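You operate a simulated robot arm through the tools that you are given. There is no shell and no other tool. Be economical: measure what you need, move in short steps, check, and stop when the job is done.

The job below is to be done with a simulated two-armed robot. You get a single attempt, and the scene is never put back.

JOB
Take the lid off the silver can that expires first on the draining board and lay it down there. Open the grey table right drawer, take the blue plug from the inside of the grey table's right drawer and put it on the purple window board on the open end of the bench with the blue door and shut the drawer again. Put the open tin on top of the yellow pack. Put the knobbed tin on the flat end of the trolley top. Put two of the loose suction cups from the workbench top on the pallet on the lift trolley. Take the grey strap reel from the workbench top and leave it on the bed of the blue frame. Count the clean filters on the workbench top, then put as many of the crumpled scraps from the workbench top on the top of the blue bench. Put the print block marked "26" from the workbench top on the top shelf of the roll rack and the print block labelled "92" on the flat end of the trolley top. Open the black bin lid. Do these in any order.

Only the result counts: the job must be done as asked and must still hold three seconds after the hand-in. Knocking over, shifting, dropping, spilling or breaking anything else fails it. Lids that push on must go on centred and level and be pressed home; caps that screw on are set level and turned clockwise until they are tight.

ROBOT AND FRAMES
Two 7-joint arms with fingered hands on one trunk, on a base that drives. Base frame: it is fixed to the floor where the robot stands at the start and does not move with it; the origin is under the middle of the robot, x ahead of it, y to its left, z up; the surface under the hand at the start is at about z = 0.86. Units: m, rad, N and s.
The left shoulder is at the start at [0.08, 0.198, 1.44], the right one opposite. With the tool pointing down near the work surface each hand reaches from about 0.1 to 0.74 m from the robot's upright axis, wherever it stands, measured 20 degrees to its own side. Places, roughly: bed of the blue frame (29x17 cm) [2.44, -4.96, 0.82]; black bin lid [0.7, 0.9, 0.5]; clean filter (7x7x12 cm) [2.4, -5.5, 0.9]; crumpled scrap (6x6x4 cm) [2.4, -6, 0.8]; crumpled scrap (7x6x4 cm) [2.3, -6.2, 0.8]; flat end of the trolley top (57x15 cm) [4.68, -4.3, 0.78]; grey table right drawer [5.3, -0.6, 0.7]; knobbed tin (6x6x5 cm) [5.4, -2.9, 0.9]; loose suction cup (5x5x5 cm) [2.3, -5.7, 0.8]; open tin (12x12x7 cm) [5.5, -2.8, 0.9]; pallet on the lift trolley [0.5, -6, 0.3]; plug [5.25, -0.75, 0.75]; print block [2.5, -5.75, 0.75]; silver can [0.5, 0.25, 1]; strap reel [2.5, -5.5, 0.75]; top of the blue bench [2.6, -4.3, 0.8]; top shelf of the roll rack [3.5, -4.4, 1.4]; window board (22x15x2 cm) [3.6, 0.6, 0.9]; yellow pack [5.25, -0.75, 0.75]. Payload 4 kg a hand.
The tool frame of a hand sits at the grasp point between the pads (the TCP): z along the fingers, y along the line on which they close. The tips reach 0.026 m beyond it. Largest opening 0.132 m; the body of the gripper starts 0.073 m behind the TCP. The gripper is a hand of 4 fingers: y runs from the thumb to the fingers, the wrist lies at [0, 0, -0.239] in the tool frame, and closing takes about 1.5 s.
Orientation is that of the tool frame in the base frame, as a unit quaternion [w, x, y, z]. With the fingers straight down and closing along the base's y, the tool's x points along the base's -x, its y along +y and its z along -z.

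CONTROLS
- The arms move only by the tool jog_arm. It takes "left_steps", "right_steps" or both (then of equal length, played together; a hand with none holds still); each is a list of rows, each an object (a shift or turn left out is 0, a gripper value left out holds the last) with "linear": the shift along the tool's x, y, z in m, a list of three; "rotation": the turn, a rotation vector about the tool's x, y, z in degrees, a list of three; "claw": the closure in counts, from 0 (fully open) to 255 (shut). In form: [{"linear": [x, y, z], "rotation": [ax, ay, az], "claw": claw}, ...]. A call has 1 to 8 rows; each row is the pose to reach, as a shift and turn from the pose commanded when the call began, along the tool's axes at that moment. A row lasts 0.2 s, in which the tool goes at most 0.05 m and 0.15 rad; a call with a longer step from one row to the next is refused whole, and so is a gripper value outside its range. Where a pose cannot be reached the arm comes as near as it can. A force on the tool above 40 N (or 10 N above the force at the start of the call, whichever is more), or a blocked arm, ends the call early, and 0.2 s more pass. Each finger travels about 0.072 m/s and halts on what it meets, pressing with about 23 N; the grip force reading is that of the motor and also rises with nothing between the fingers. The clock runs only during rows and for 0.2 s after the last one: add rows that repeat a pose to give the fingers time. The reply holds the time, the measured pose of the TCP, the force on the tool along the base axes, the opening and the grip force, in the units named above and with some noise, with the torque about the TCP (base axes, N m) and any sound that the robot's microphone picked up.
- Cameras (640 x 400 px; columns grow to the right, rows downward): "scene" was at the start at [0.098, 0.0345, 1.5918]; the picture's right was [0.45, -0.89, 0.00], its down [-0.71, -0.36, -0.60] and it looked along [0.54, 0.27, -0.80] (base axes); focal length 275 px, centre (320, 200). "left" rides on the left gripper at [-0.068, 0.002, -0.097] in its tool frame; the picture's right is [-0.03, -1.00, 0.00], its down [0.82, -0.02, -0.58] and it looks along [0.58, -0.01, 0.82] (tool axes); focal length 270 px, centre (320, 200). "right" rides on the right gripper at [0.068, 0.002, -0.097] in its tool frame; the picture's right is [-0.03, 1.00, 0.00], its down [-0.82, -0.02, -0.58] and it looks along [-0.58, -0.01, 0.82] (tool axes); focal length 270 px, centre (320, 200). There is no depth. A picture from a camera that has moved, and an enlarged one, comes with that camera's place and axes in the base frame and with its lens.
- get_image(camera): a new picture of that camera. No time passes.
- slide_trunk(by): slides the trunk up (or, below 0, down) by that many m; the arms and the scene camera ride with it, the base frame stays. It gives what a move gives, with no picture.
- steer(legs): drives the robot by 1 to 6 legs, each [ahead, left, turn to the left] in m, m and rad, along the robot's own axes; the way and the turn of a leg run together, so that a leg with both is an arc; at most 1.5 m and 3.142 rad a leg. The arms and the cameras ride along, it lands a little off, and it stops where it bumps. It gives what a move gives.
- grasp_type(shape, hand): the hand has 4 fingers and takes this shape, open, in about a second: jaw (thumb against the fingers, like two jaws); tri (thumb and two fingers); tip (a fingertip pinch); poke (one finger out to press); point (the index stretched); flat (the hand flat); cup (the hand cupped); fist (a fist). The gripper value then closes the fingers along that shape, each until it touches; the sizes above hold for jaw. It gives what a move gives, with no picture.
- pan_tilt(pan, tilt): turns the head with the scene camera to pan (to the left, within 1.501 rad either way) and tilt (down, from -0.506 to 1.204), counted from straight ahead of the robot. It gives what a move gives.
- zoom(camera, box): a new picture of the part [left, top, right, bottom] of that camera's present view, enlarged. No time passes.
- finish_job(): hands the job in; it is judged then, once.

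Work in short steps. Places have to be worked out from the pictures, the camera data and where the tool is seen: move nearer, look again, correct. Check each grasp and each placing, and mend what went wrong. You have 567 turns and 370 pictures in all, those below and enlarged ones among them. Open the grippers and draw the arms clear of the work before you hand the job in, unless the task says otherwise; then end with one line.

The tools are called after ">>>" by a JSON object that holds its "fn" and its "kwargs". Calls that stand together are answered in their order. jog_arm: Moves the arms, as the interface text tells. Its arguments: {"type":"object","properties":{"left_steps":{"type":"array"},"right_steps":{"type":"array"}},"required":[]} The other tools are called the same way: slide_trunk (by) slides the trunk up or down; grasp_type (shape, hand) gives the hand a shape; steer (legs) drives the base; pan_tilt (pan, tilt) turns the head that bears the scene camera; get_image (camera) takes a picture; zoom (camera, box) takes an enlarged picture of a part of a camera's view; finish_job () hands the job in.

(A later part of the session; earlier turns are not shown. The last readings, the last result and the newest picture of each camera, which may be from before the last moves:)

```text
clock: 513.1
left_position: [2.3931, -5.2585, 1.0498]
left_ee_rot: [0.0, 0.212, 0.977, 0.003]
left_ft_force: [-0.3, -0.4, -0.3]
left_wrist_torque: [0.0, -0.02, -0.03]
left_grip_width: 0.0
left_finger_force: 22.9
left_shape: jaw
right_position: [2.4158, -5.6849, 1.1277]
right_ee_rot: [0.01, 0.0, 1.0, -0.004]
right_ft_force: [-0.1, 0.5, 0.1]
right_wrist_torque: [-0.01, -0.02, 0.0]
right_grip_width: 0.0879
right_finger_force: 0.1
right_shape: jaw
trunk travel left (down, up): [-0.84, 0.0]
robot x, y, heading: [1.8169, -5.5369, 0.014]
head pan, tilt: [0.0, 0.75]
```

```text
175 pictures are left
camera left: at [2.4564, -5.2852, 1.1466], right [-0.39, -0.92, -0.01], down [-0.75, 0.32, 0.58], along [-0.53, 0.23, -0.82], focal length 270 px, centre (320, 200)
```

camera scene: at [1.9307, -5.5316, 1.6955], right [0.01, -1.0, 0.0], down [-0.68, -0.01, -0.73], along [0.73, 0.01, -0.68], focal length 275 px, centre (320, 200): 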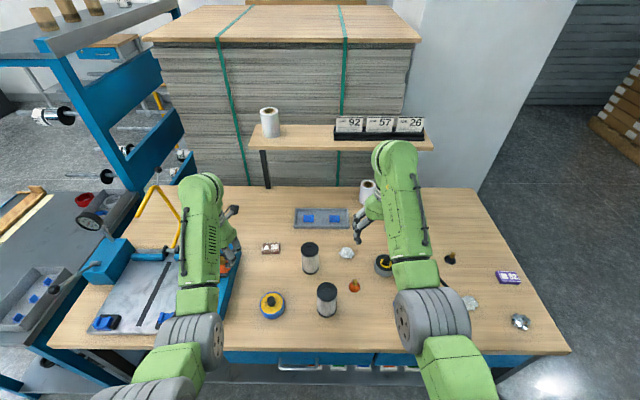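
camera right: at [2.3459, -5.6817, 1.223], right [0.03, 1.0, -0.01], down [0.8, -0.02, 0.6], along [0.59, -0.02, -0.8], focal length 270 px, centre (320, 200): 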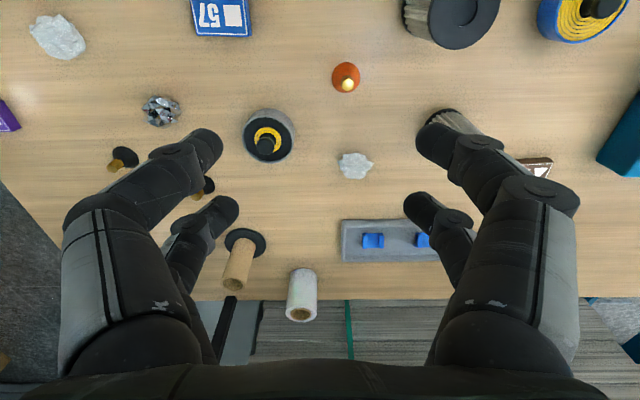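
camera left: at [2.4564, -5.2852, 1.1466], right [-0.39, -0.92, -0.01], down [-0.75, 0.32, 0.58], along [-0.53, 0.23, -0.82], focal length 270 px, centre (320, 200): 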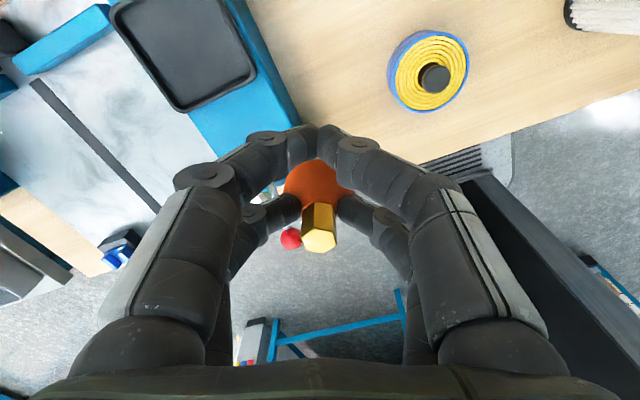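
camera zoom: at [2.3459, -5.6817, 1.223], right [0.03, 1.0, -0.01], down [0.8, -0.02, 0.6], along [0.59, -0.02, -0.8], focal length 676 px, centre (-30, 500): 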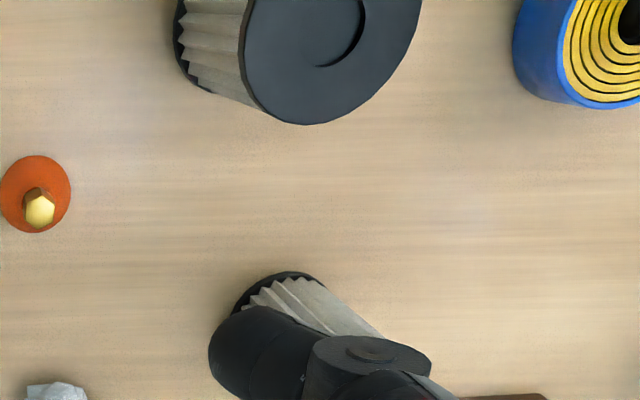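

Both filters look equally clean, so the count is 2. Orange B is at (2.435, −5.649); filter 2 is near, so I use the near finger pair with a narrow opening: TCP to (2.4535, −5.650), then lower.

>>> {"fn": "jog_arm", "kwargs": {"right_steps": [{"linear": [-0.02, 0.018, 0], "claw": 150}, {"linear": [-0.038, 0.035, 0], "claw": 150}, {"linear": [-0.038, 0.035, 0], "claw": 150}, {"linear": [-0.038, 0.035, 0.05], "claw": 150}, {"linear": [-0.038, 0.035, 0.09], "claw": 150}]}}

>>> {"fn": "slide_trunk", "kwargs": {"by": -0.1}}

>>> {"fn": "get_image", "kwargs": {"camera": "right"}}

```text
clock: 514.3
left_position: [2.3946, -5.259, 1.0495]
left_ee_rot: [0.0, 0.211, 0.977, 0.003]
left_ft_force: [0.0, 0.5, 0.2]
left_wrist_torque: [0.01, 0.02, -0.02]
left_grip_width: 0.0
left_finger_force: 22.5
left_shape: jaw
right_position: [2.4587, -5.6506, 1.0365]
right_ee_rot: [0.01, 0.0, 1.0, -0.002]
right_ft_force: [0.0, 0.7, 0.5]
right_wrist_torque: [0.0, 0.03, 0.05]
right_grip_width: 0.0548
right_finger_force: 0.1
right_shape: jaw
trunk travel left (down, up): [-0.84, 0.0]
robot x, y, heading: [1.8186, -5.5358, 0.013]
head pan, tilt: [0.0, 0.75]
```

```text
clock: 515.6
left_position: [2.3942, -5.2586, 0.9487]
left_ee_rot: [0.0, 0.211, 0.977, 0.004]
left_ft_force: [-0.4, 0.1, -0.2]
left_wrist_torque: [-0.01, 0.01, -0.01]
left_grip_width: 0.0
left_finger_force: 23.2
left_shape: jaw
right_position: [2.4569, -5.6496, 0.9365]
right_ee_rot: [0.01, 0.0, 1.0, -0.003]
right_ft_force: [-0.3, -0.2, 0.2]
right_wrist_torque: [0.01, -0.04, -0.02]
right_grip_width: 0.0548
right_finger_force: 0.1
right_shape: jaw
trunk travel left (down, up): [-0.74, 0.1]
robot x, y, heading: [1.8178, -5.5368, 0.01]
head pan, tilt: [0.0, 0.75]
```

```text
174 pictures are left
camera right: at [2.3867, -5.6471, 1.0328], right [0.03, 1.0, -0.01], down [0.8, -0.02, 0.59], along [0.59, -0.02, -0.8], focal length 270 px, centre (320, 200)
```

right: 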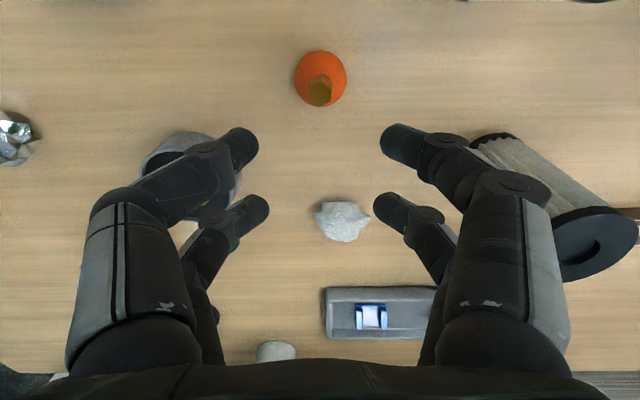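

Aligned (3 mm shift). Before lowering more I raise the left hand 0.11 m so its cup stays clear of the blue frame.

>>> {"fn": "jog_arm", "kwargs": {"left_steps": [{"linear": [0, 0, -0.04]}, {"linear": [0, 0, -0.08]}, {"linear": [0, 0, -0.11]}], "right_steps": [{"linear": [0.003, 0, 0]}, {"linear": [0.003, 0, 0]}, {"linear": [0.003, 0, 0]}]}}

>>> {"fn": "slide_trunk", "kwargs": {"by": -0.09}}

>>> {"fn": "get_image", "kwargs": {"camera": "right"}}

```text
clock: 516.4
left_position: [2.3923, -5.2585, 1.0591]
left_ee_rot: [-0.002, 0.212, 0.977, 0.003]
left_ft_force: [0.0, -0.6, -0.7]
left_wrist_torque: [0.01, -0.02, 0.0]
left_grip_width: 0.0001
left_finger_force: 23.4
left_shape: jaw
right_position: [2.4552, -5.6501, 0.937]
right_ee_rot: [0.011, 0.001, 1.0, -0.003]
right_ft_force: [-0.2, -0.4, 0.3]
right_wrist_torque: [-0.04, 0.01, 0.01]
right_grip_width: 0.0545
right_finger_force: 0.1
right_shape: jaw
trunk travel left (down, up): [-0.74, 0.1]
robot x, y, heading: [1.8143, -5.5337, 0.013]
head pan, tilt: [0.0, 0.75]
```

```text
clock: 517.6
left_position: [2.3923, -5.2591, 0.9692]
left_ee_rot: [0.002, 0.211, 0.977, 0.004]
left_ft_force: [0.7, -0.1, -0.9]
left_wrist_torque: [-0.02, -0.01, 0.01]
left_grip_width: 0.0
left_finger_force: 23.5
left_shape: jaw
right_position: [2.4533, -5.6502, 0.8474]
right_ee_rot: [0.01, -0.001, 1.0, -0.002]
right_ft_force: [0.1, 0.0, -0.3]
right_wrist_torque: [0.0, -0.01, -0.03]
right_grip_width: 0.0549
right_finger_force: 0.1
right_shape: jaw
trunk travel left (down, up): [-0.65, 0.19]
robot x, y, heading: [1.8169, -5.5361, 0.013]
head pan, tilt: [0.0, 0.75]
```

```text
173 pictures are left
camera right: at [2.3835, -5.6471, 0.9429], right [0.03, 1.0, -0.01], down [0.8, -0.02, 0.59], along [0.59, -0.02, -0.8], focal length 270 px, centre (320, 200)
```

right: 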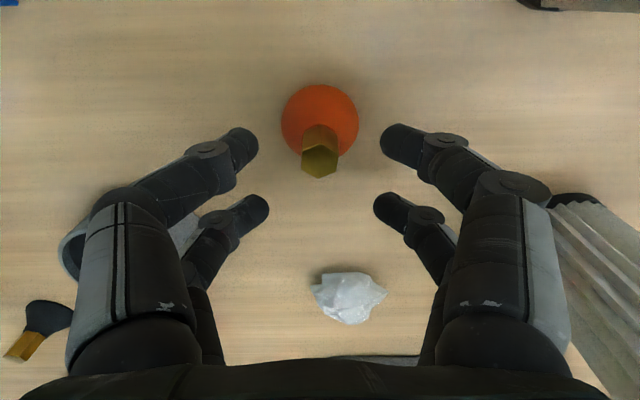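

Good. Lower 1.2 cm and close, then lift.

>>> {"fn": "slide_trunk", "kwargs": {"by": -0.012}}

>>> {"fn": "jog_arm", "kwargs": {"right_steps": [{"claw": 255}, {"claw": 255}, {"claw": 255}, {"claw": 255}, {"claw": 255}]}}

>>> {"fn": "slide_trunk", "kwargs": {"by": 0.1}}

>>> {"fn": "get_image", "kwargs": {"camera": "right"}}

```text
clock: 518.2
left_position: [2.394, -5.2597, 0.9578]
left_ee_rot: [0.0, 0.212, 0.977, 0.003]
left_ft_force: [-0.5, -0.4, -0.3]
left_wrist_torque: [0.01, -0.03, -0.01]
left_grip_width: 0.0
left_finger_force: 22.7
left_shape: jaw
right_position: [2.4526, -5.6482, 0.8349]
right_ee_rot: [0.011, 0.0, 1.0, -0.004]
right_ft_force: [-0.4, 0.6, -0.3]
right_wrist_torque: [0.02, -0.01, 0.02]
right_grip_width: 0.0548
right_finger_force: 0.0
right_shape: jaw
trunk travel left (down, up): [-0.638, 0.202]
robot x, y, heading: [1.8204, -5.5394, 0.008]
head pan, tilt: [0.0, 0.75]
```

```text
clock: 519.5
left_position: [2.3924, -5.2601, 0.958]
left_ee_rot: [0.001, 0.211, 0.977, 0.004]
left_ft_force: [-0.2, 0.5, 0.0]
left_wrist_torque: [-0.01, 0.0, 0.01]
left_grip_width: 0.0
left_finger_force: 22.3
left_shape: jaw
right_position: [2.4528, -5.6487, 0.8352]
right_ee_rot: [0.011, 0.0, 1.0, -0.004]
right_ft_force: [0.4, -1.0, 1.9]
right_wrist_torque: [0.04, 0.04, -0.01]
right_grip_width: 0.0084
right_finger_force: 22.8
right_shape: jaw
trunk travel left (down, up): [-0.638, 0.202]
robot x, y, heading: [1.8152, -5.5371, 0.017]
head pan, tilt: [0.0, 0.75]
```

```text
clock: 520.8
left_position: [2.3929, -5.2589, 1.0577]
left_ee_rot: [0.0, 0.212, 0.977, 0.002]
left_ft_force: [-0.5, -0.1, -1.2]
left_wrist_torque: [0.03, 0.01, 0.0]
left_grip_width: 0.0
left_finger_force: 23.2
left_shape: jaw
right_position: [2.4514, -5.6496, 0.935]
right_ee_rot: [0.011, 0.0, 1.0, -0.003]
right_ft_force: [-0.2, 0.3, 0.0]
right_wrist_torque: [-0.01, 0.03, 0.0]
right_grip_width: 0.008
right_finger_force: 22.7
right_shape: jaw
trunk travel left (down, up): [-0.738, 0.102]
robot x, y, heading: [1.8165, -5.5373, 0.015]
head pan, tilt: [0.0, 0.75]
```

```text
172 pictures are left
camera right: at [2.3835, -5.6471, 1.0307], right [0.03, 1.0, -0.01], down [0.8, -0.02, 0.59], along [0.59, -0.02, -0.8], focal length 270 px, centre (320, 200)
```

right: 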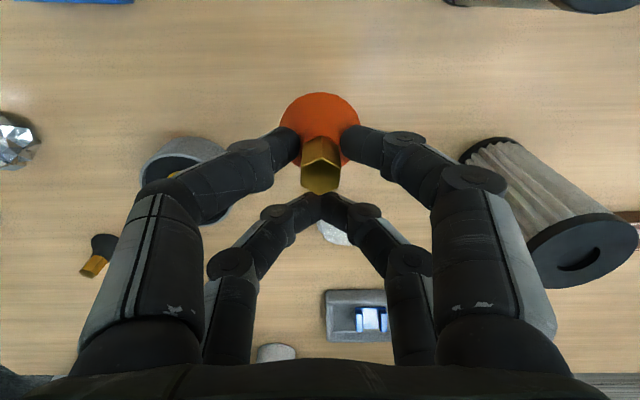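

Both cups are held. I raise and tuck the right hand, back off, and turn round toward the lift trolley.

>>> {"fn": "slide_trunk", "kwargs": {"by": 0.1}}

>>> {"fn": "jog_arm", "kwargs": {"right_steps": [{"linear": [0.04, -0.02, 0]}, {"linear": [0.08, -0.04, 0]}, {"linear": [0.12, -0.07, 0]}, {"linear": [0.16, -0.1, 0]}, {"linear": [0.19, -0.13, 0]}]}}

>>> {"fn": "steer", "kwargs": {"legs": [[-0.33, 0, 0], [0, 0, -1.57]]}}

>>> {"fn": "pan_tilt", "kwargs": {"pan": -0.9, "tilt": 0.6}}

>>> {"fn": "get_image", "kwargs": {"camera": "scene"}}

```text
clock: 522.1
left_position: [2.392, -5.2586, 1.1575]
left_ee_rot: [-0.001, 0.212, 0.977, 0.003]
left_ft_force: [1.1, 0.2, -1.3]
left_wrist_torque: [-0.02, 0.0, -0.01]
left_grip_width: 0.0
left_finger_force: 22.8
left_shape: jaw
right_position: [2.4535, -5.6488, 1.0339]
right_ee_rot: [0.01, 0.0, 1.0, -0.004]
right_ft_force: [-0.1, -0.4, -0.6]
right_wrist_torque: [-0.02, 0.01, 0.02]
right_grip_width: 0.0084
right_finger_force: 23.2
right_shape: jaw
trunk travel left (down, up): [-0.838, 0.002]
robot x, y, heading: [1.8154, -5.5329, 0.01]
head pan, tilt: [0.0, 0.75]
```

```text
clock: 523.3
left_position: [2.3907, -5.26, 1.1583]
left_ee_rot: [0.001, 0.211, 0.978, 0.003]
left_ft_force: [0.0, -0.2, -0.5]
left_wrist_torque: [0.0, -0.03, 0.01]
left_grip_width: 0.0
left_finger_force: 22.7
left_shape: jaw
right_position: [2.2618, -5.7791, 1.0323]
right_ee_rot: [0.011, -0.001, 1.0, -0.003]
right_ft_force: [0.7, 0.1, -0.9]
right_wrist_torque: [0.04, 0.0, 0.04]
right_grip_width: 0.0081
right_finger_force: 22.5
right_shape: jaw
trunk travel left (down, up): [-0.838, 0.002]
robot x, y, heading: [1.8183, -5.5355, 0.012]
head pan, tilt: [0.0, 0.75]
```

```text
clock: 529.3
left_position: [1.7706, -6.1126, 1.1575]
left_ee_rot: [0.002, 0.837, 0.548, 0.001]
left_ft_force: [-0.8, 0.1, 0.4]
left_wrist_torque: [-0.01, -0.01, 0.0]
left_grip_width: 0.0
left_finger_force: 22.9
left_shape: jaw
right_position: [1.2482, -5.9889, 1.0311]
right_ee_rot: [0.005, 0.702, 0.712, -0.01]
right_ft_force: [-0.7, -1.1, 0.3]
right_wrist_torque: [-0.01, -0.01, 0.02]
right_grip_width: 0.0081
right_finger_force: 22.8
right_shape: jaw
trunk travel left (down, up): [-0.838, 0.002]
robot x, y, heading: [1.4885, -5.539, -1.544]
head pan, tilt: [0.0, 0.75]
```

```text
clock: 530.5
left_position: [1.7698, -6.1124, 1.1582]
left_ee_rot: [0.002, 0.836, 0.549, 0.002]
left_ft_force: [0.9, -0.1, 0.1]
left_wrist_torque: [0.02, -0.01, -0.02]
left_grip_width: 0.0
left_finger_force: 23.1
left_shape: jaw
right_position: [1.2481, -5.9894, 1.0321]
right_ee_rot: [0.005, 0.701, 0.713, -0.01]
right_ft_force: [0.8, 0.6, -1.2]
right_wrist_torque: [0.02, -0.01, -0.03]
right_grip_width: 0.0077
right_finger_force: 22.6
right_shape: jaw
trunk travel left (down, up): [-0.838, 0.002]
robot x, y, heading: [1.4858, -5.5379, -1.548]
head pan, tilt: [-0.901, 0.6]
```

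```text
171 pictures are left
camera scene: at [1.421, -5.6259, 1.7063], right [-0.64, 0.77, 0.0], down [0.43, 0.36, -0.82], along [-0.63, -0.53, -0.57], focal length 275 px, centre (320, 200)
```

scene: 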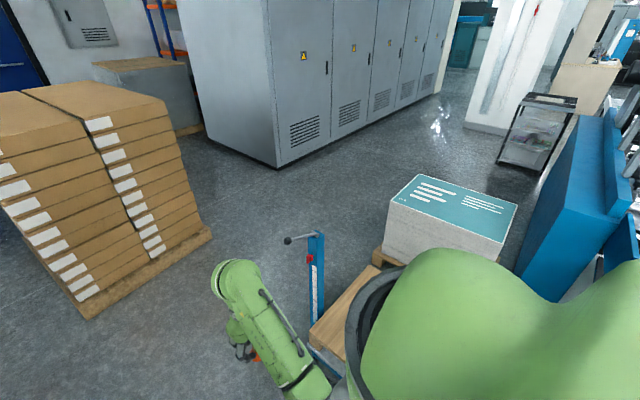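

The trolley is half hidden by my shoulder. I turn further right to see it.

>>> {"fn": "steer", "kwargs": {"legs": [[0, 0, -0.9]]}}

>>> {"fn": "pan_tilt", "kwargs": {"pan": 0.0, "tilt": 0.75}}

>>> {"fn": "get_image", "kwargs": {"camera": "scene"}}

```text
clock: 533.2
left_position: [1.2137, -6.1182, 1.1578]
left_ee_rot: [0.003, 0.992, 0.128, 0.0]
left_ft_force: [-0.7, 0.6, -0.2]
left_wrist_torque: [0.01, 0.0, 0.0]
left_grip_width: 0.0001
left_finger_force: 22.8
left_shape: jaw
right_position: [0.9863, -5.6327, 1.0309]
right_ee_rot: [0.001, 0.942, 0.335, -0.01]
right_ft_force: [0.3, 0.2, -0.4]
right_wrist_torque: [-0.01, 0.0, 0.02]
right_grip_width: 0.0076
right_finger_force: 23.4
right_shape: jaw
trunk travel left (down, up): [-0.838, 0.002]
robot x, y, heading: [1.4866, -5.5425, -2.448]
head pan, tilt: [-0.901, 0.6]
```

```text
clock: 534.4
left_position: [1.2131, -6.1176, 1.1576]
left_ee_rot: [0.004, 0.992, 0.129, 0.001]
left_ft_force: [0.2, 1.4, -1.0]
left_wrist_torque: [-0.04, 0.01, 0.02]
left_grip_width: 0.0
left_finger_force: 23.4
left_shape: jaw
right_position: [0.987, -5.6311, 1.0304]
right_ee_rot: [0.0, 0.942, 0.335, -0.011]
right_ft_force: [0.0, -0.5, -0.2]
right_wrist_torque: [-0.02, 0.0, 0.0]
right_grip_width: 0.0076
right_finger_force: 23.3
right_shape: jaw
trunk travel left (down, up): [-0.838, 0.002]
robot x, y, heading: [1.486, -5.5382, -2.452]
head pan, tilt: [0.0, 0.75]
```

```text
170 pictures are left
camera scene: at [1.4008, -5.6113, 1.6934], right [-0.64, 0.77, 0.0], down [0.52, 0.44, -0.73], along [-0.56, -0.47, -0.68], focal length 275 px, centre (320, 200)
```

scene: 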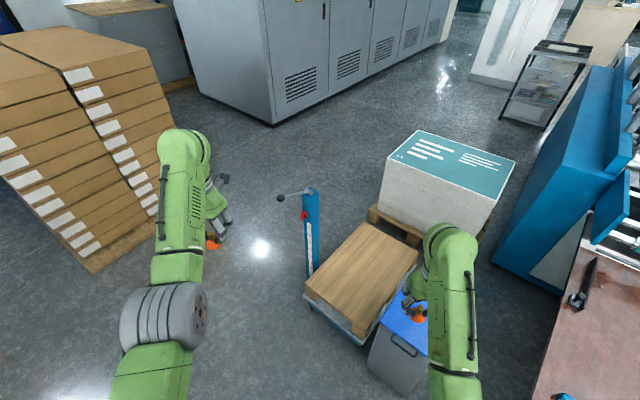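

Pallet top: x 0.25–0.86, y −6.19…−5.79, z≈0.3; a blue-lidded bin stands beside it. I face −x, with the robot near (1.36, −5.84), so the left hand is over (0.78, −6.10).

>>> {"fn": "steer", "kwargs": {"legs": [[0, 0, -0.69], [0, 0.3, 0], [0.12, 0, 0]]}}

>>> {"fn": "pan_tilt", "kwargs": {"pan": 0.1, "tilt": 0.95}}

>>> {"fn": "get_image", "kwargs": {"camera": "scene"}}

>>> {"fn": "get_image", "kwargs": {"camera": "left"}}

```text
clock: 539.1
left_position: [0.798, -6.1122, 1.1606]
left_ee_rot: [0.004, 0.977, -0.212, -0.004]
left_ft_force: [-0.5, -0.4, -0.4]
left_wrist_torque: [-0.01, 0.08, -0.01]
left_grip_width: 0.0001
left_finger_force: 23.3
left_shape: jaw
right_position: [0.9287, -5.5936, 1.0348]
right_ee_rot: [-0.003, 1.0, -0.001, -0.012]
right_ft_force: [-0.2, 1.0, 0.6]
right_wrist_torque: [0.01, 0.07, -0.01]
right_grip_width: 0.0078
right_finger_force: 23.1
right_shape: jaw
trunk travel left (down, up): [-0.838, 0.002]
robot x, y, heading: [1.3712, -5.8378, -3.13]
head pan, tilt: [0.0, 0.75]
```

```text
clock: 539.9
left_position: [0.7944, -6.1128, 1.159]
left_ee_rot: [0.004, 0.977, -0.211, -0.001]
left_ft_force: [-0.2, 0.3, -0.7]
left_wrist_torque: [0.0, -0.02, -0.02]
left_grip_width: 0.0
left_finger_force: 22.6
left_shape: jaw
right_position: [0.925, -5.594, 1.0322]
right_ee_rot: [-0.003, 1.0, -0.001, -0.012]
right_ft_force: [1.2, -0.4, -1.2]
right_wrist_torque: [0.0, 0.0, 0.0]
right_grip_width: 0.0079
right_finger_force: 22.7
right_shape: jaw
trunk travel left (down, up): [-0.838, 0.002]
robot x, y, heading: [1.3696, -5.8358, -3.128]
head pan, tilt: [0.099, 0.949]
```

```text
169 pictures are left
camera scene: at [1.2707, -5.8458, 1.6781], right [-0.11, 0.99, 0.0], down [0.81, 0.09, -0.58], along [-0.58, -0.06, -0.81], focal length 275 px, centre (320, 200)
```

scene: 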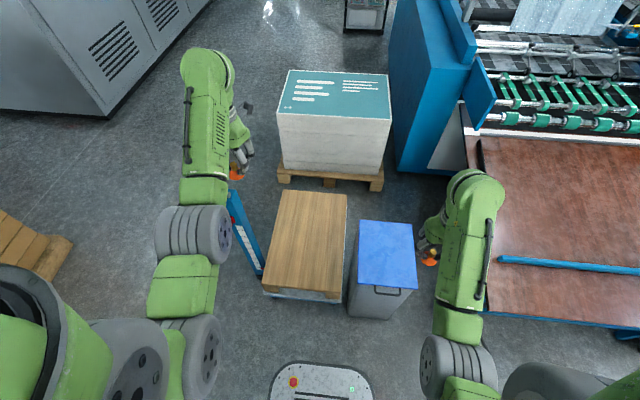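

```text
168 pictures are left
camera left: at [0.7322, -6.0848, 1.2556], right [0.39, 0.92, -0.01], down [0.75, -0.32, 0.58], along [0.53, -0.23, -0.82], focal length 270 px, centre (320, 200)
```

left: 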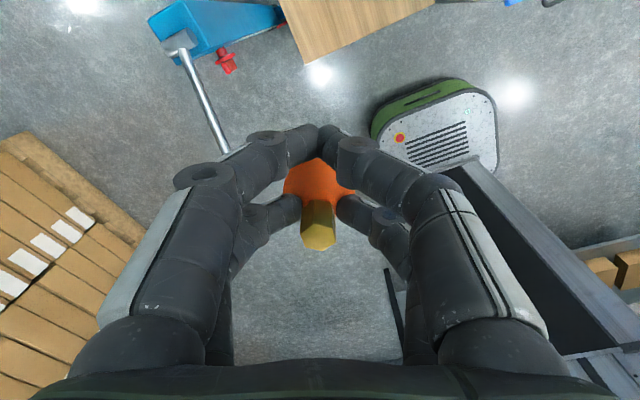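

The left cup would land at (0.81, −6.12); I shift 4 cm away from the mast's handle, lower the left hand by arm 0.25 m, then the trunk in stages.

>>> {"fn": "steer", "kwargs": {"legs": [[0.03, -0.04, 0]]}}

>>> {"fn": "jog_arm", "kwargs": {"left_steps": [{"linear": [0, 0, 0.05]}, {"linear": [0, 0, 0.1]}, {"linear": [0, 0, 0.15]}, {"linear": [0, 0, 0.2]}, {"linear": [0, 0, 0.25]}, {"linear": [0, 0, 0.25]}]}}

>>> {"fn": "slide_trunk", "kwargs": {"by": -0.25}}

>>> {"fn": "get_image", "kwargs": {"camera": "scene"}}

```text
clock: 540.8
left_position: [0.7679, -6.0829, 1.1593]
left_ee_rot: [0.001, 0.977, -0.212, -0.004]
left_ft_force: [-0.1, -0.7, -0.8]
left_wrist_torque: [0.08, 0.06, -0.02]
left_grip_width: 0.0
left_finger_force: 22.7
left_shape: jaw
right_position: [0.8984, -5.5623, 1.0362]
right_ee_rot: [-0.007, 1.0, -0.001, -0.012]
right_ft_force: [0.8, 0.4, -0.3]
right_wrist_torque: [0.05, 0.02, 0.0]
right_grip_width: 0.0079
right_finger_force: 22.9
right_shape: jaw
trunk travel left (down, up): [-0.838, 0.002]
robot x, y, heading: [1.3398, -5.8012, -3.133]
head pan, tilt: [0.099, 0.949]
```

```text
clock: 542.2
left_position: [0.788, -6.0761, 1.0006]
left_ee_rot: [0.002, 0.977, -0.212, -0.001]
left_ft_force: [-0.1, 0.0, 0.1]
left_wrist_torque: [0.02, 0.03, -0.02]
left_grip_width: 0.0
left_finger_force: 23.2
left_shape: jaw
left hand out of reach, approached as far as the arm can: row 3, 4, 5, 6
right_position: [0.8945, -5.5558, 1.0326]
right_ee_rot: [-0.004, 1.0, -0.001, -0.011]
right_ft_force: [0.0, 0.0, 0.1]
right_wrist_torque: [0.0, 0.03, 0.03]
right_grip_width: 0.0078
right_finger_force: 23.3
right_shape: jaw
trunk travel left (down, up): [-0.838, 0.002]
robot x, y, heading: [1.3404, -5.7984, -3.127]
head pan, tilt: [0.099, 0.949]
```

```text
clock: 544.8
left_position: [0.7873, -6.0743, 0.7513]
left_ee_rot: [0.004, 0.977, -0.212, 0.0]
left_ft_force: [-0.5, 0.0, -0.4]
left_wrist_torque: [-0.01, 0.02, -0.02]
left_grip_width: 0.0002
left_finger_force: 22.8
left_shape: jaw
right_position: [0.8933, -5.5547, 0.7819]
right_ee_rot: [-0.003, 1.0, -0.001, -0.011]
right_ft_force: [0.0, -0.9, -0.2]
right_wrist_torque: [-0.02, 0.03, 0.02]
right_grip_width: 0.0079
right_finger_force: 23.4
right_shape: jaw
trunk travel left (down, up): [-0.588, 0.252]
robot x, y, heading: [1.3396, -5.8024, -3.127]
head pan, tilt: [0.099, 0.949]
```

```text
167 pictures are left
camera scene: at [1.2382, -5.8067, 1.428], right [-0.11, 0.99, 0.0], down [0.81, 0.09, -0.58], along [-0.58, -0.06, -0.81], focal length 275 px, centre (320, 200)
```

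scene: 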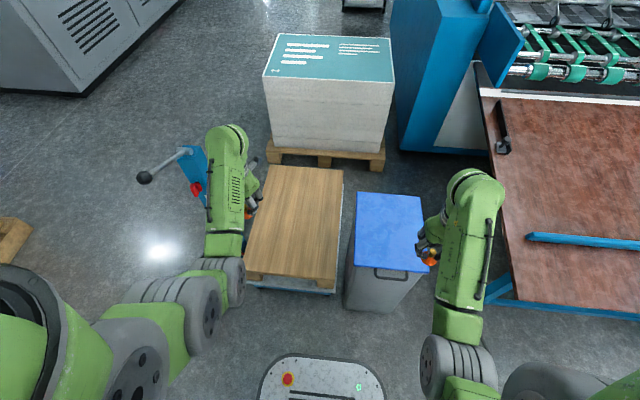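

Lowering on would bring the right hand into the blue-lidded bin, so I bring the right hand inward too, over the pallet, to place both cups together.

>>> {"fn": "jog_arm", "kwargs": {"right_steps": [{"linear": [-0.012, 0.045, 0]}, {"linear": [-0.025, 0.09, 0]}, {"linear": [-0.04, 0.135, 0]}, {"linear": [-0.055, 0.18, 0]}, {"linear": [-0.07, 0.225, 0.01]}, {"linear": [-0.09, 0.265, 0.02]}, {"linear": [-0.11, 0.3, 0.03]}, {"linear": [-0.118, 0.315, 0.03]}]}}

>>> {"fn": "get_image", "kwargs": {"camera": "scene"}}

>>> {"fn": "get_image", "kwargs": {"camera": "right"}}

```text
clock: 546.5
left_position: [0.7873, -6.0739, 0.7508]
left_ee_rot: [0.003, 0.977, -0.212, -0.001]
left_ft_force: [-0.6, 0.1, -0.5]
left_wrist_torque: [0.0, 0.03, 0.0]
left_grip_width: 0.0001
left_finger_force: 23.4
left_shape: jaw
right_position: [0.7734, -5.8696, 0.7518]
right_ee_rot: [-0.003, 1.0, -0.001, -0.01]
right_ft_force: [1.1, 0.3, -0.4]
right_wrist_torque: [0.04, 0.01, 0.0]
right_grip_width: 0.0076
right_finger_force: 23.6
right_shape: jaw
trunk travel left (down, up): [-0.588, 0.252]
robot x, y, heading: [1.3363, -5.8008, -3.129]
head pan, tilt: [0.099, 0.949]
```

```text
166 pictures are left
camera scene: at [1.238, -5.807, 1.4279], right [-0.11, 0.99, 0.0], down [0.81, 0.09, -0.58], along [-0.58, -0.06, -0.81], focal length 275 px, centre (320, 200)
```

scene: 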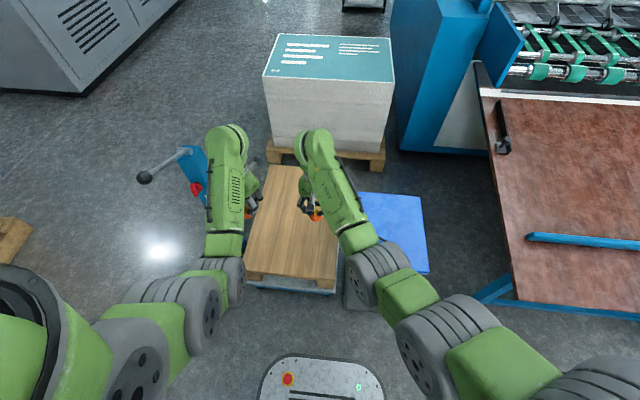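

```text
165 pictures are left
camera right: at [0.8458, -5.8725, 0.8471], right [-0.03, -1.0, -0.01], down [-0.8, 0.02, 0.59], along [-0.59, 0.02, -0.8], focal length 270 px, centre (320, 200)
```

right: 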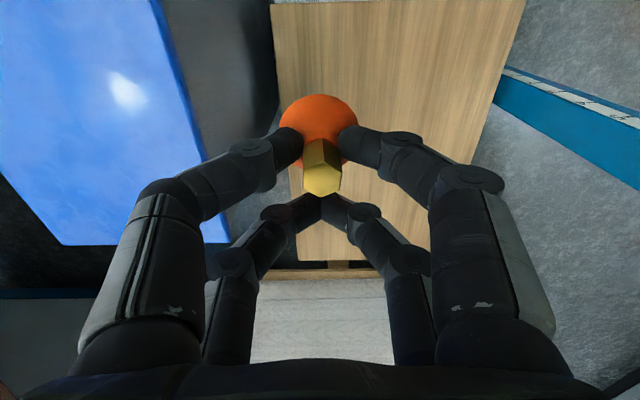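

The right elbow would come down near the bin, so I place the left cup first with the right hand raised 0.33 m relative.

>>> {"fn": "jog_arm", "kwargs": {"right_steps": [{"linear": [0, 0, -0.045]}, {"linear": [0, 0, -0.09]}, {"linear": [0, 0, -0.135]}, {"linear": [0, 0, -0.18]}, {"linear": [0, 0, -0.225]}, {"linear": [0, 0, -0.27]}, {"linear": [0, 0, -0.31]}, {"linear": [0, 0, -0.34]}]}}

>>> {"fn": "slide_trunk", "kwargs": {"by": -0.2}}

>>> {"fn": "get_image", "kwargs": {"camera": "scene"}}

>>> {"fn": "get_image", "kwargs": {"camera": "left"}}

```text
clock: 548.4
left_position: [0.7864, -6.0735, 0.7506]
left_ee_rot: [0.003, 0.977, -0.211, -0.001]
left_ft_force: [0.8, 0.0, -0.4]
left_wrist_torque: [0.05, 0.02, -0.01]
left_grip_width: 0.0
left_finger_force: 23.1
left_shape: jaw
right_position: [0.7629, -5.8813, 1.0773]
right_ee_rot: [-0.004, 1.0, -0.001, -0.01]
right_ft_force: [0.2, -0.3, -1.0]
right_wrist_torque: [0.0, 0.02, 0.0]
right_grip_width: 0.0075
right_finger_force: 22.5
right_shape: jaw
right hand out of reach, approached as far as the arm can: row 7, 8
trunk travel left (down, up): [-0.588, 0.252]
robot x, y, heading: [1.3393, -5.7995, -3.124]
head pan, tilt: [0.099, 0.949]
```

```text
clock: 550.5
left_position: [0.7873, -6.075, 0.5511]
left_ee_rot: [0.003, 0.977, -0.213, -0.001]
left_ft_force: [0.1, 0.0, -0.7]
left_wrist_torque: [0.02, 0.03, -0.01]
left_grip_width: 0.0
left_finger_force: 23.2
left_shape: jaw
right_position: [0.7633, -5.8811, 0.8775]
right_ee_rot: [-0.004, 1.0, -0.001, -0.012]
right_ft_force: [-0.4, -0.7, 0.5]
right_wrist_torque: [0.0, 0.02, 0.0]
right_grip_width: 0.0073
right_finger_force: 22.7
right_shape: jaw
trunk travel left (down, up): [-0.388, 0.452]
robot x, y, heading: [1.3408, -5.797, -3.132]
head pan, tilt: [0.099, 0.949]
```

```text
164 pictures are left
camera scene: at [1.2382, -5.8067, 1.228], right [-0.11, 0.99, 0.0], down [0.81, 0.09, -0.58], along [-0.58, -0.06, -0.81], focal length 275 px, centre (320, 200)
```

scene: 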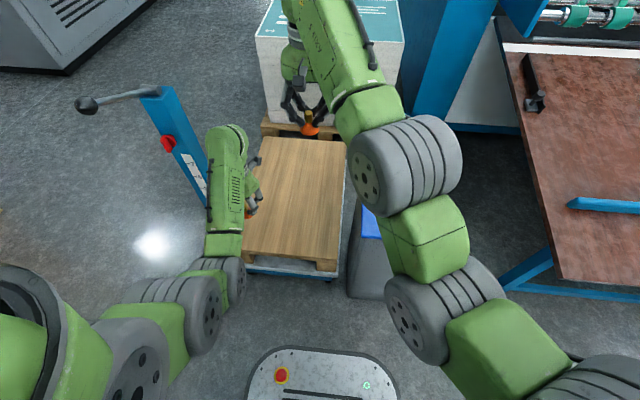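

```text
163 pictures are left
camera left: at [0.7246, -6.0464, 0.6481], right [0.39, 0.92, -0.01], down [0.75, -0.32, 0.58], along [0.53, -0.23, -0.82], focal length 270 px, centre (320, 200)
```

left: 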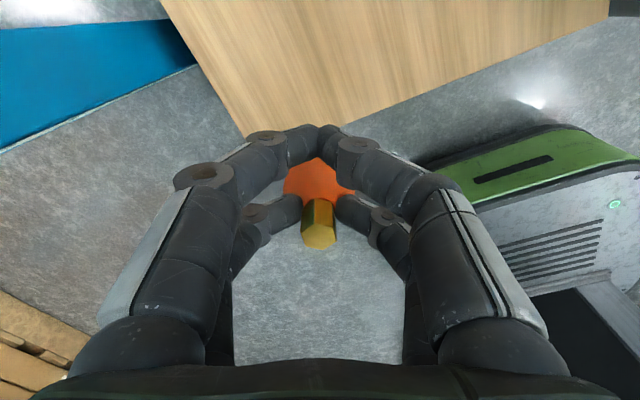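

The cup is only 2–3 cm inside the near edge (edge at x≈0.83). I drive 9 cm further in.

>>> {"fn": "steer", "kwargs": {"legs": [[0.09, 0, 0]]}}

>>> {"fn": "get_image", "kwargs": {"camera": "left"}}

>>> {"fn": "get_image", "kwargs": {"camera": "scene"}}

```text
clock: 551.6
left_position: [0.6977, -6.0757, 0.5515]
left_ee_rot: [0.003, 0.977, -0.212, 0.0]
left_ft_force: [-0.4, -0.6, -0.6]
left_wrist_torque: [0.01, 0.0, -0.03]
left_grip_width: 0.0
left_finger_force: 22.5
left_shape: jaw
right_position: [0.6744, -5.8827, 0.8779]
right_ee_rot: [-0.003, 1.0, 0.0, -0.012]
right_ft_force: [0.0, -0.1, -0.6]
right_wrist_torque: [-0.01, -0.02, -0.02]
right_grip_width: 0.0072
right_finger_force: 23.0
right_shape: jaw
trunk travel left (down, up): [-0.388, 0.452]
robot x, y, heading: [1.2519, -5.7989, -3.13]
head pan, tilt: [0.099, 0.949]
```

```text
162 pictures are left
camera left: at [0.6346, -6.0477, 0.6476], right [0.39, 0.92, -0.01], down [0.75, -0.32, 0.58], along [0.53, -0.23, -0.82], focal length 270 px, centre (320, 200)
```

left: 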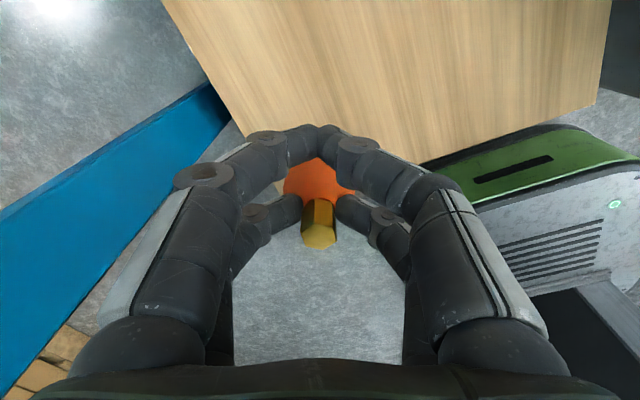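

```text
161 pictures are left
camera scene: at [1.1477, -5.8078, 1.2279], right [-0.11, 0.99, 0.0], down [0.81, 0.09, -0.58], along [-0.58, -0.06, -0.81], focal length 275 px, centre (320, 200)
```

scene: 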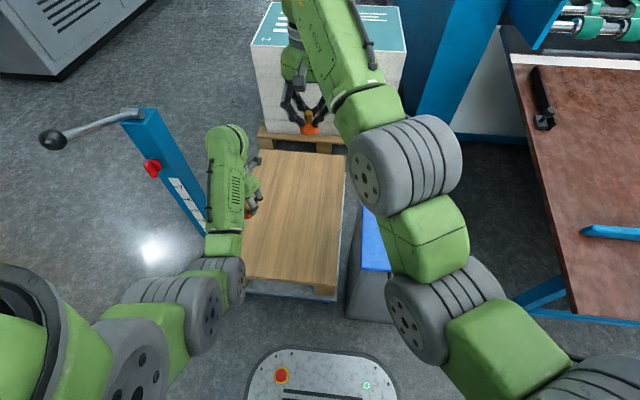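

Well inside the pallet now. Lower further.

>>> {"fn": "slide_trunk", "kwargs": {"by": -0.15}}

>>> {"fn": "get_image", "kwargs": {"camera": "left"}}

>>> {"fn": "zoom", "kwargs": {"camera": "scene", "box": [160, 100, 480, 300]}}

```text
clock: 553.4
left_position: [0.6975, -6.0758, 0.4012]
left_ee_rot: [0.004, 0.977, -0.211, -0.001]
left_ft_force: [-0.8, -0.3, -0.3]
left_wrist_torque: [-0.01, 0.04, -0.04]
left_grip_width: 0.0
left_finger_force: 23.2
left_shape: jaw
right_position: [0.6735, -5.8816, 0.7282]
right_ee_rot: [-0.003, 1.0, 0.0, -0.011]
right_ft_force: [0.6, -0.2, -0.6]
right_wrist_torque: [-0.02, 0.01, 0.01]
right_grip_width: 0.0073
right_finger_force: 23.3
right_shape: jaw
trunk travel left (down, up): [-0.238, 0.602]
robot x, y, heading: [1.2504, -5.8058, -3.129]
head pan, tilt: [0.099, 0.949]
```

```text
160 pictures are left
camera left: at [0.635, -6.0476, 0.4982], right [0.39, 0.92, -0.01], down [0.75, -0.32, 0.58], along [0.53, -0.23, -0.82], focal length 270 px, centre (320, 200)
```

left: 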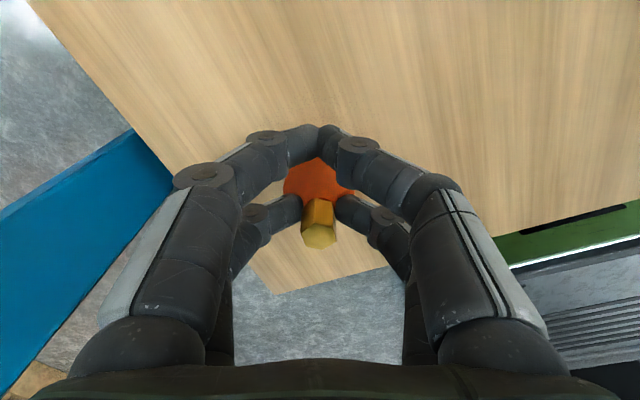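

```text
2.00 times, centred on (320, 200) of scene
camera zoom: at [1.1486, -5.8078, 1.078], right [-0.11, 0.99, 0.0], down [0.81, 0.09, -0.58], along [-0.58, -0.06, -0.81], focal length 550 px, centre (320, 200)
```

zoom: 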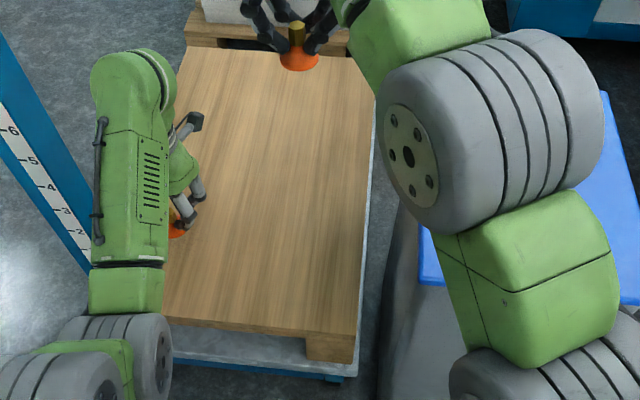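

Pallet top ≈ 0.31. Lower to contact.

>>> {"fn": "slide_trunk", "kwargs": {"by": -0.04}}

>>> {"fn": "slide_trunk", "kwargs": {"by": -0.008}}

```text
clock: 554.2
left_position: [0.697, -6.0754, 0.3626]
left_ee_rot: [0.003, 0.977, -0.212, 0.0]
left_ft_force: [1.6, 0.1, 6.8]
left_wrist_torque: [0.02, -0.17, -0.03]
left_grip_width: 0.0
left_finger_force: 23.2
left_shape: jaw
right_position: [0.6746, -5.8824, 0.6874]
right_ee_rot: [-0.002, 1.0, 0.0, -0.011]
right_ft_force: [0.0, -0.1, -0.7]
right_wrist_torque: [-0.01, 0.01, 0.01]
right_grip_width: 0.0071
right_finger_force: 23.3
right_shape: jaw
trunk travel left (down, up): [-0.198, 0.642]
robot x, y, heading: [1.2468, -5.7998, -3.132]
head pan, tilt: [0.099, 0.949]
```

```text
clock: 554.7
left_position: [0.6947, -6.0763, 0.3604]
left_ee_rot: [0.006, 0.978, -0.21, -0.008]
left_ft_force: [14.3, 0.8, 23.3]
left_wrist_torque: [0.13, -0.85, 0.04]
left_grip_width: 0.0001
left_finger_force: 23.2
left_shape: jaw
right_position: [0.6775, -5.883, 0.6828]
right_ee_rot: [-0.003, 1.0, 0.0, -0.013]
right_ft_force: [-0.1, 0.1, -0.4]
right_wrist_torque: [-0.01, 0.01, 0.0]
right_grip_width: 0.0074
right_finger_force: 23.0
right_shape: jaw
trunk travel left (down, up): [-0.191, 0.649]
robot x, y, heading: [1.2494, -5.8011, -3.131]
head pan, tilt: [0.099, 0.949]
stopped: the force on the tool passed its limit at 42 N (the readings are from after the stop); the commanded pose is now the measured one
```

Contact. Ease 6 mm up, open and rise.

>>> {"fn": "slide_trunk", "kwargs": {"by": 0.007}}

>>> {"fn": "jog_arm", "kwargs": {"left_steps": [{"claw": 215}, {"claw": 180}, {"claw": 150}, {"claw": 140}, {"claw": 140}]}}

>>> {"fn": "slide_trunk", "kwargs": {"by": 0.07}}

>>> {"fn": "get_image", "kwargs": {"camera": "left"}}

```text
clock: 555.3
left_position: [0.6963, -6.0772, 0.3637]
left_ee_rot: [0.005, 0.977, -0.211, -0.004]
left_ft_force: [0.1, 0.6, 0.2]
left_wrist_torque: [0.0, -0.03, 0.01]
left_grip_width: 0.0001
left_finger_force: 23.2
left_shape: jaw
right_position: [0.6737, -5.882, 0.6873]
right_ee_rot: [-0.003, 1.0, 0.0, -0.012]
right_ft_force: [-0.3, -0.2, -0.1]
right_wrist_torque: [0.01, -0.01, -0.02]
right_grip_width: 0.0074
right_finger_force: 22.8
right_shape: jaw
trunk travel left (down, up): [-0.198, 0.642]
robot x, y, heading: [1.2519, -5.7997, -3.133]
head pan, tilt: [0.099, 0.949]
```

```text
clock: 556.5
left_position: [0.6955, -6.0784, 0.3651]
left_ee_rot: [0.006, 0.978, -0.21, -0.004]
left_ft_force: [1.0, -0.2, 0.1]
left_wrist_torque: [-0.01, -0.04, -0.03]
left_grip_width: 0.0591
left_finger_force: 0.1
left_shape: jaw
right_position: [0.675, -5.8832, 0.6865]
right_ee_rot: [-0.004, 1.0, 0.0, -0.011]
right_ft_force: [0.2, 0.1, -0.3]
right_wrist_torque: [0.01, 0.0, -0.01]
right_grip_width: 0.0072
right_finger_force: 22.8
right_shape: jaw
trunk travel left (down, up): [-0.198, 0.642]
robot x, y, heading: [1.2498, -5.8035, -3.129]
head pan, tilt: [0.099, 0.949]
```

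```text
clock: 557.6
left_position: [0.6956, -6.0754, 0.4336]
left_ee_rot: [0.005, 0.978, -0.211, -0.004]
left_ft_force: [-0.1, 0.5, 0.0]
left_wrist_torque: [-0.01, -0.02, 0.02]
left_grip_width: 0.0592
left_finger_force: 0.1
left_shape: jaw
right_position: [0.6744, -5.8831, 0.7566]
right_ee_rot: [-0.003, 1.0, 0.0, -0.012]
right_ft_force: [0.8, -0.7, 0.7]
right_wrist_torque: [-0.02, 0.01, 0.01]
right_grip_width: 0.0074
right_finger_force: 23.0
right_shape: jaw
trunk travel left (down, up): [-0.268, 0.572]
robot x, y, heading: [1.2479, -5.8, -3.131]
head pan, tilt: [0.099, 0.949]
```

```text
158 pictures are left
camera left: at [0.6336, -6.0489, 0.5312], right [0.39, 0.92, -0.01], down [0.76, -0.31, 0.57], along [0.52, -0.23, -0.82], focal length 270 px, centre (320, 200)
```

left: 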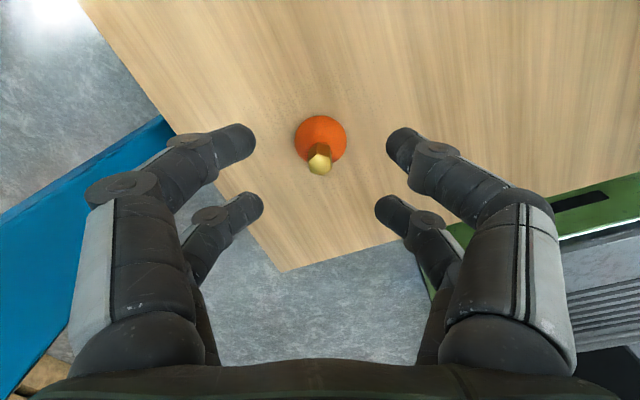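

The left cup is on the pallet. I tuck the left arm back, strafe left 0.22 m (so the right arm hangs clear of the bin), and keep the right cup over the pallet.

>>> {"fn": "jog_arm", "kwargs": {"left_steps": [{"linear": [0.048, 0.005, 0]}, {"linear": [0.097, 0.01, 0]}, {"linear": [0.146, 0.016, 0]}, {"linear": [0.195, 0.021, 0]}, {"linear": [0.24, 0.027, 0]}]}}

>>> {"fn": "steer", "kwargs": {"legs": [[0, 0.22, 0]]}}

>>> {"fn": "jog_arm", "kwargs": {"right_steps": [{"linear": [0, -0.045, 0]}, {"linear": [0, -0.09, 0]}, {"linear": [0, -0.135, 0]}, {"linear": [0, -0.18, 0]}, {"linear": [0, -0.2, 0]}]}}

>>> {"fn": "get_image", "kwargs": {"camera": "scene"}}

```text
clock: 558.8
left_position: [0.9037, -6.2005, 0.4342]
left_ee_rot: [0.006, 0.977, -0.211, -0.005]
left_ft_force: [0.6, -0.8, -0.2]
left_wrist_torque: [0.02, -0.01, 0.01]
left_grip_width: 0.059
left_finger_force: 0.1
left_shape: jaw
right_position: [0.6749, -5.8831, 0.757]
right_ee_rot: [-0.003, 1.0, 0.0, -0.011]
right_ft_force: [0.6, -0.1, -0.6]
right_wrist_torque: [-0.02, 0.02, -0.02]
right_grip_width: 0.0071
right_finger_force: 22.9
right_shape: jaw
trunk travel left (down, up): [-0.268, 0.572]
robot x, y, heading: [1.2499, -5.7993, -3.128]
head pan, tilt: [0.099, 0.949]
```

```text
clock: 560.5
left_position: [0.9075, -6.4219, 0.4321]
left_ee_rot: [0.005, 0.978, -0.21, -0.005]
left_ft_force: [0.3, 0.3, -0.4]
left_wrist_torque: [0.02, -0.03, 0.01]
left_grip_width: 0.0593
left_finger_force: 0.1
left_shape: jaw
right_position: [0.6773, -6.1049, 0.7574]
right_ee_rot: [-0.003, 1.0, 0.0, -0.012]
right_ft_force: [0.7, -0.5, -0.9]
right_wrist_torque: [0.0, 0.05, -0.03]
right_grip_width: 0.0074
right_finger_force: 23.1
right_shape: jaw
trunk travel left (down, up): [-0.268, 0.572]
robot x, y, heading: [1.2528, -6.0234, -3.127]
head pan, tilt: [0.099, 0.949]
```

```text
clock: 561.7
left_position: [0.9076, -6.4207, 0.4341]
left_ee_rot: [0.006, 0.978, -0.21, -0.005]
left_ft_force: [-0.3, -0.2, 1.0]
left_wrist_torque: [-0.01, 0.0, 0.0]
left_grip_width: 0.0592
left_finger_force: 0.1
left_shape: jaw
right_position: [0.6497, -5.9145, 0.7183]
right_ee_rot: [-0.002, 1.0, 0.001, -0.015]
right_ft_force: [0.1, 0.1, -1.2]
right_wrist_torque: [0.0, 0.01, 0.01]
right_grip_width: 0.0072
right_finger_force: 22.9
right_shape: jaw
right hand out of reach, approached as far as the arm can: row 1, 2, 3, 4, 5
trunk travel left (down, up): [-0.268, 0.572]
robot x, y, heading: [1.255, -6.0206, -3.129]
head pan, tilt: [0.099, 0.949]
```

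```text
157 pictures are left
camera scene: at [1.1517, -6.0278, 1.1075], right [-0.11, 0.99, 0.0], down [0.81, 0.09, -0.58], along [-0.58, -0.07, -0.81], focal length 275 px, centre (320, 200)
```

scene: 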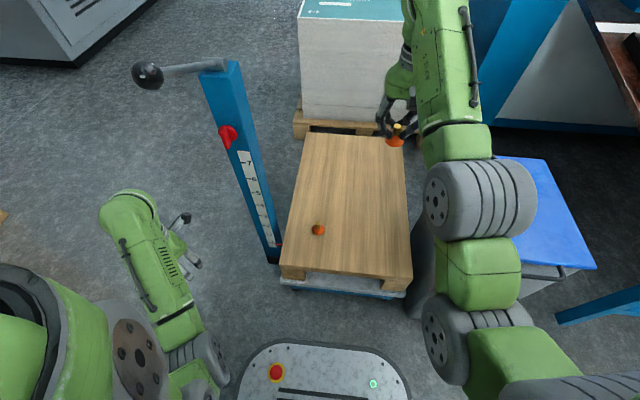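

The right arm reports its limit; I test a downward move gently.

>>> {"fn": "jog_arm", "kwargs": {"right_steps": [{"linear": [0.01, 0, 0.03]}, {"linear": [0.02, 0, 0.06]}, {"linear": [0.02, 0, 0.1]}]}}

```text
clock: 562.5
left_position: [0.9077, -6.4218, 0.434]
left_ee_rot: [0.005, 0.978, -0.21, -0.004]
left_ft_force: [0.2, 0.6, -0.1]
left_wrist_torque: [-0.01, -0.01, 0.0]
left_grip_width: 0.059
left_finger_force: 0.0
left_shape: jaw
right_position: [0.666, -5.916, 0.6172]
right_ee_rot: [-0.002, 1.0, 0.001, -0.012]
right_ft_force: [0.0, -0.1, 0.0]
right_wrist_torque: [-0.03, 0.01, -0.02]
right_grip_width: 0.0074
right_finger_force: 23.2
right_shape: jaw
trunk travel left (down, up): [-0.268, 0.572]
robot x, y, heading: [1.2524, -6.0193, -3.128]
head pan, tilt: [0.099, 0.949]
```

It responds. Continue down to just above the pallet.

>>> {"fn": "jog_arm", "kwargs": {"right_steps": [{"linear": [0, 0, 0.045]}, {"linear": [0, 0, 0.09]}, {"linear": [0, 0, 0.135]}, {"linear": [0, 0, 0.18]}, {"linear": [0, 0, 0.22]}]}}

>>> {"fn": "get_image", "kwargs": {"camera": "right"}}

>>> {"fn": "get_image", "kwargs": {"camera": "scene"}}

```text
clock: 563.7
left_position: [0.9079, -6.4211, 0.4331]
left_ee_rot: [0.005, 0.978, -0.209, -0.004]
left_ft_force: [-0.7, 0.5, 0.2]
left_wrist_torque: [0.0, 0.01, -0.01]
left_grip_width: 0.0591
left_finger_force: 0.0
left_shape: jaw
right_position: [0.6619, -5.914, 0.3978]
right_ee_rot: [-0.003, 1.0, 0.001, -0.013]
right_ft_force: [-0.2, -0.2, 0.1]
right_wrist_torque: [0.0, 0.03, 0.05]
right_grip_width: 0.0066
right_finger_force: 23.3
right_shape: jaw
trunk travel left (down, up): [-0.268, 0.572]
robot x, y, heading: [1.2531, -6.0243, -3.126]
head pan, tilt: [0.099, 0.949]
```

```text
156 pictures are left
camera right: at [0.7331, -5.9159, 0.4935], right [-0.02, -1.0, 0.0], down [-0.8, 0.02, 0.6], along [-0.6, 0.02, -0.8], focal length 270 px, centre (320, 200)
```

right: 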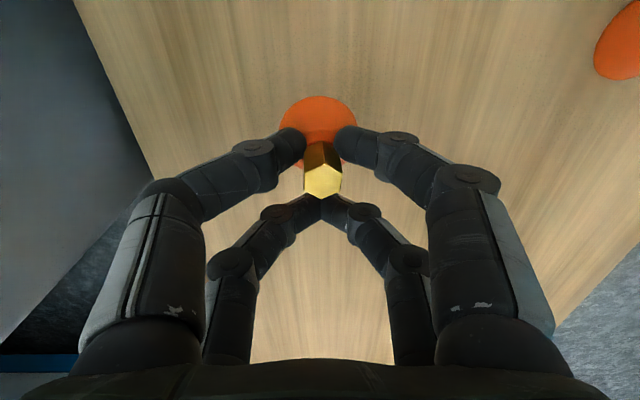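

```text
155 pictures are left
camera scene: at [1.1512, -6.0281, 1.1075], right [-0.11, 0.99, 0.0], down [0.81, 0.09, -0.58], along [-0.58, -0.07, -0.81], focal length 275 px, centre (320, 200)
```

scene: 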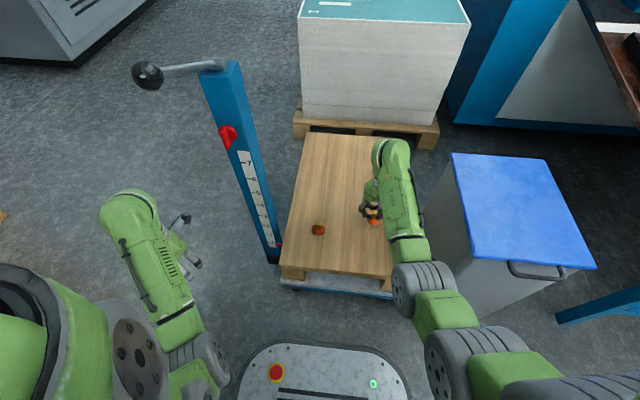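

Above the pallet, clear of the bin. Lower to contact.

>>> {"fn": "jog_arm", "kwargs": {"right_steps": [{"linear": [0, 0, 0.015]}, {"linear": [0, 0, 0.03]}, {"linear": [0, 0, 0.034]}]}}

```text
clock: 564.5
left_position: [0.9073, -6.421, 0.4333]
left_ee_rot: [0.005, 0.978, -0.21, -0.004]
left_ft_force: [-0.2, 0.2, 0.1]
left_wrist_torque: [-0.02, 0.0, 0.02]
left_grip_width: 0.0591
left_finger_force: 0.0
left_shape: jaw
right_position: [0.6614, -5.9128, 0.3653]
right_ee_rot: [-0.003, 1.0, 0.001, -0.013]
right_ft_force: [1.2, -0.3, 2.4]
right_wrist_torque: [-0.04, -0.04, 0.04]
right_grip_width: 0.0067
right_finger_force: 22.8
right_shape: jaw
trunk travel left (down, up): [-0.268, 0.572]
robot x, y, heading: [1.2508, -6.0212, -3.126]
head pan, tilt: [0.099, 0.949]
```

>>> {"fn": "jog_arm", "kwargs": {"right_steps": [{"linear": [0, 0, 0.001], "claw": 215}, {"claw": 180}, {"claw": 150}, {"claw": 140}, {"claw": 140}, {"linear": [0, 0, -0.03]}, {"linear": [0, 0, -0.07]}, {"linear": [0, 0, -0.1]}]}}

>>> {"fn": "get_image", "kwargs": {"camera": "right"}}

```text
clock: 566.3
left_position: [0.9076, -6.4209, 0.4333]
left_ee_rot: [0.005, 0.978, -0.21, -0.004]
left_ft_force: [1.2, -0.3, 0.1]
left_wrist_torque: [0.02, -0.02, 0.0]
left_grip_width: 0.0591
left_finger_force: 0.0
left_shape: jaw
right_position: [0.6633, -5.9131, 0.4641]
right_ee_rot: [-0.003, 1.0, 0.0, -0.011]
right_ft_force: [0.0, -0.4, -0.1]
right_wrist_torque: [-0.02, 0.01, 0.04]
right_grip_width: 0.0592
right_finger_force: 0.0
right_shape: jaw
trunk travel left (down, up): [-0.268, 0.572]
robot x, y, heading: [1.2521, -6.0236, -3.13]
head pan, tilt: [0.099, 0.949]
```

```text
154 pictures are left
camera right: at [0.7339, -5.9155, 0.5603], right [-0.02, -1.0, -0.01], down [-0.8, 0.02, 0.6], along [-0.6, 0.02, -0.8], focal length 270 px, centre (320, 200)
```

right: 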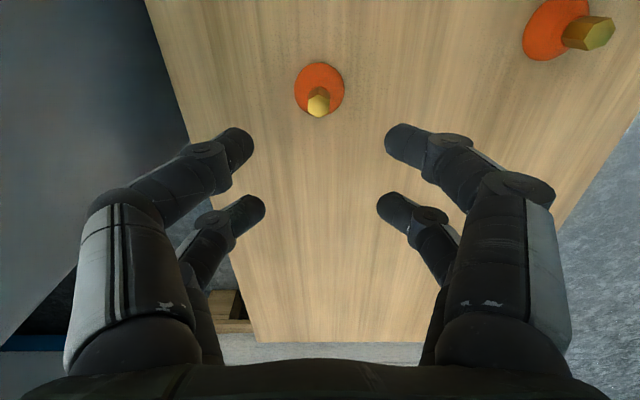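

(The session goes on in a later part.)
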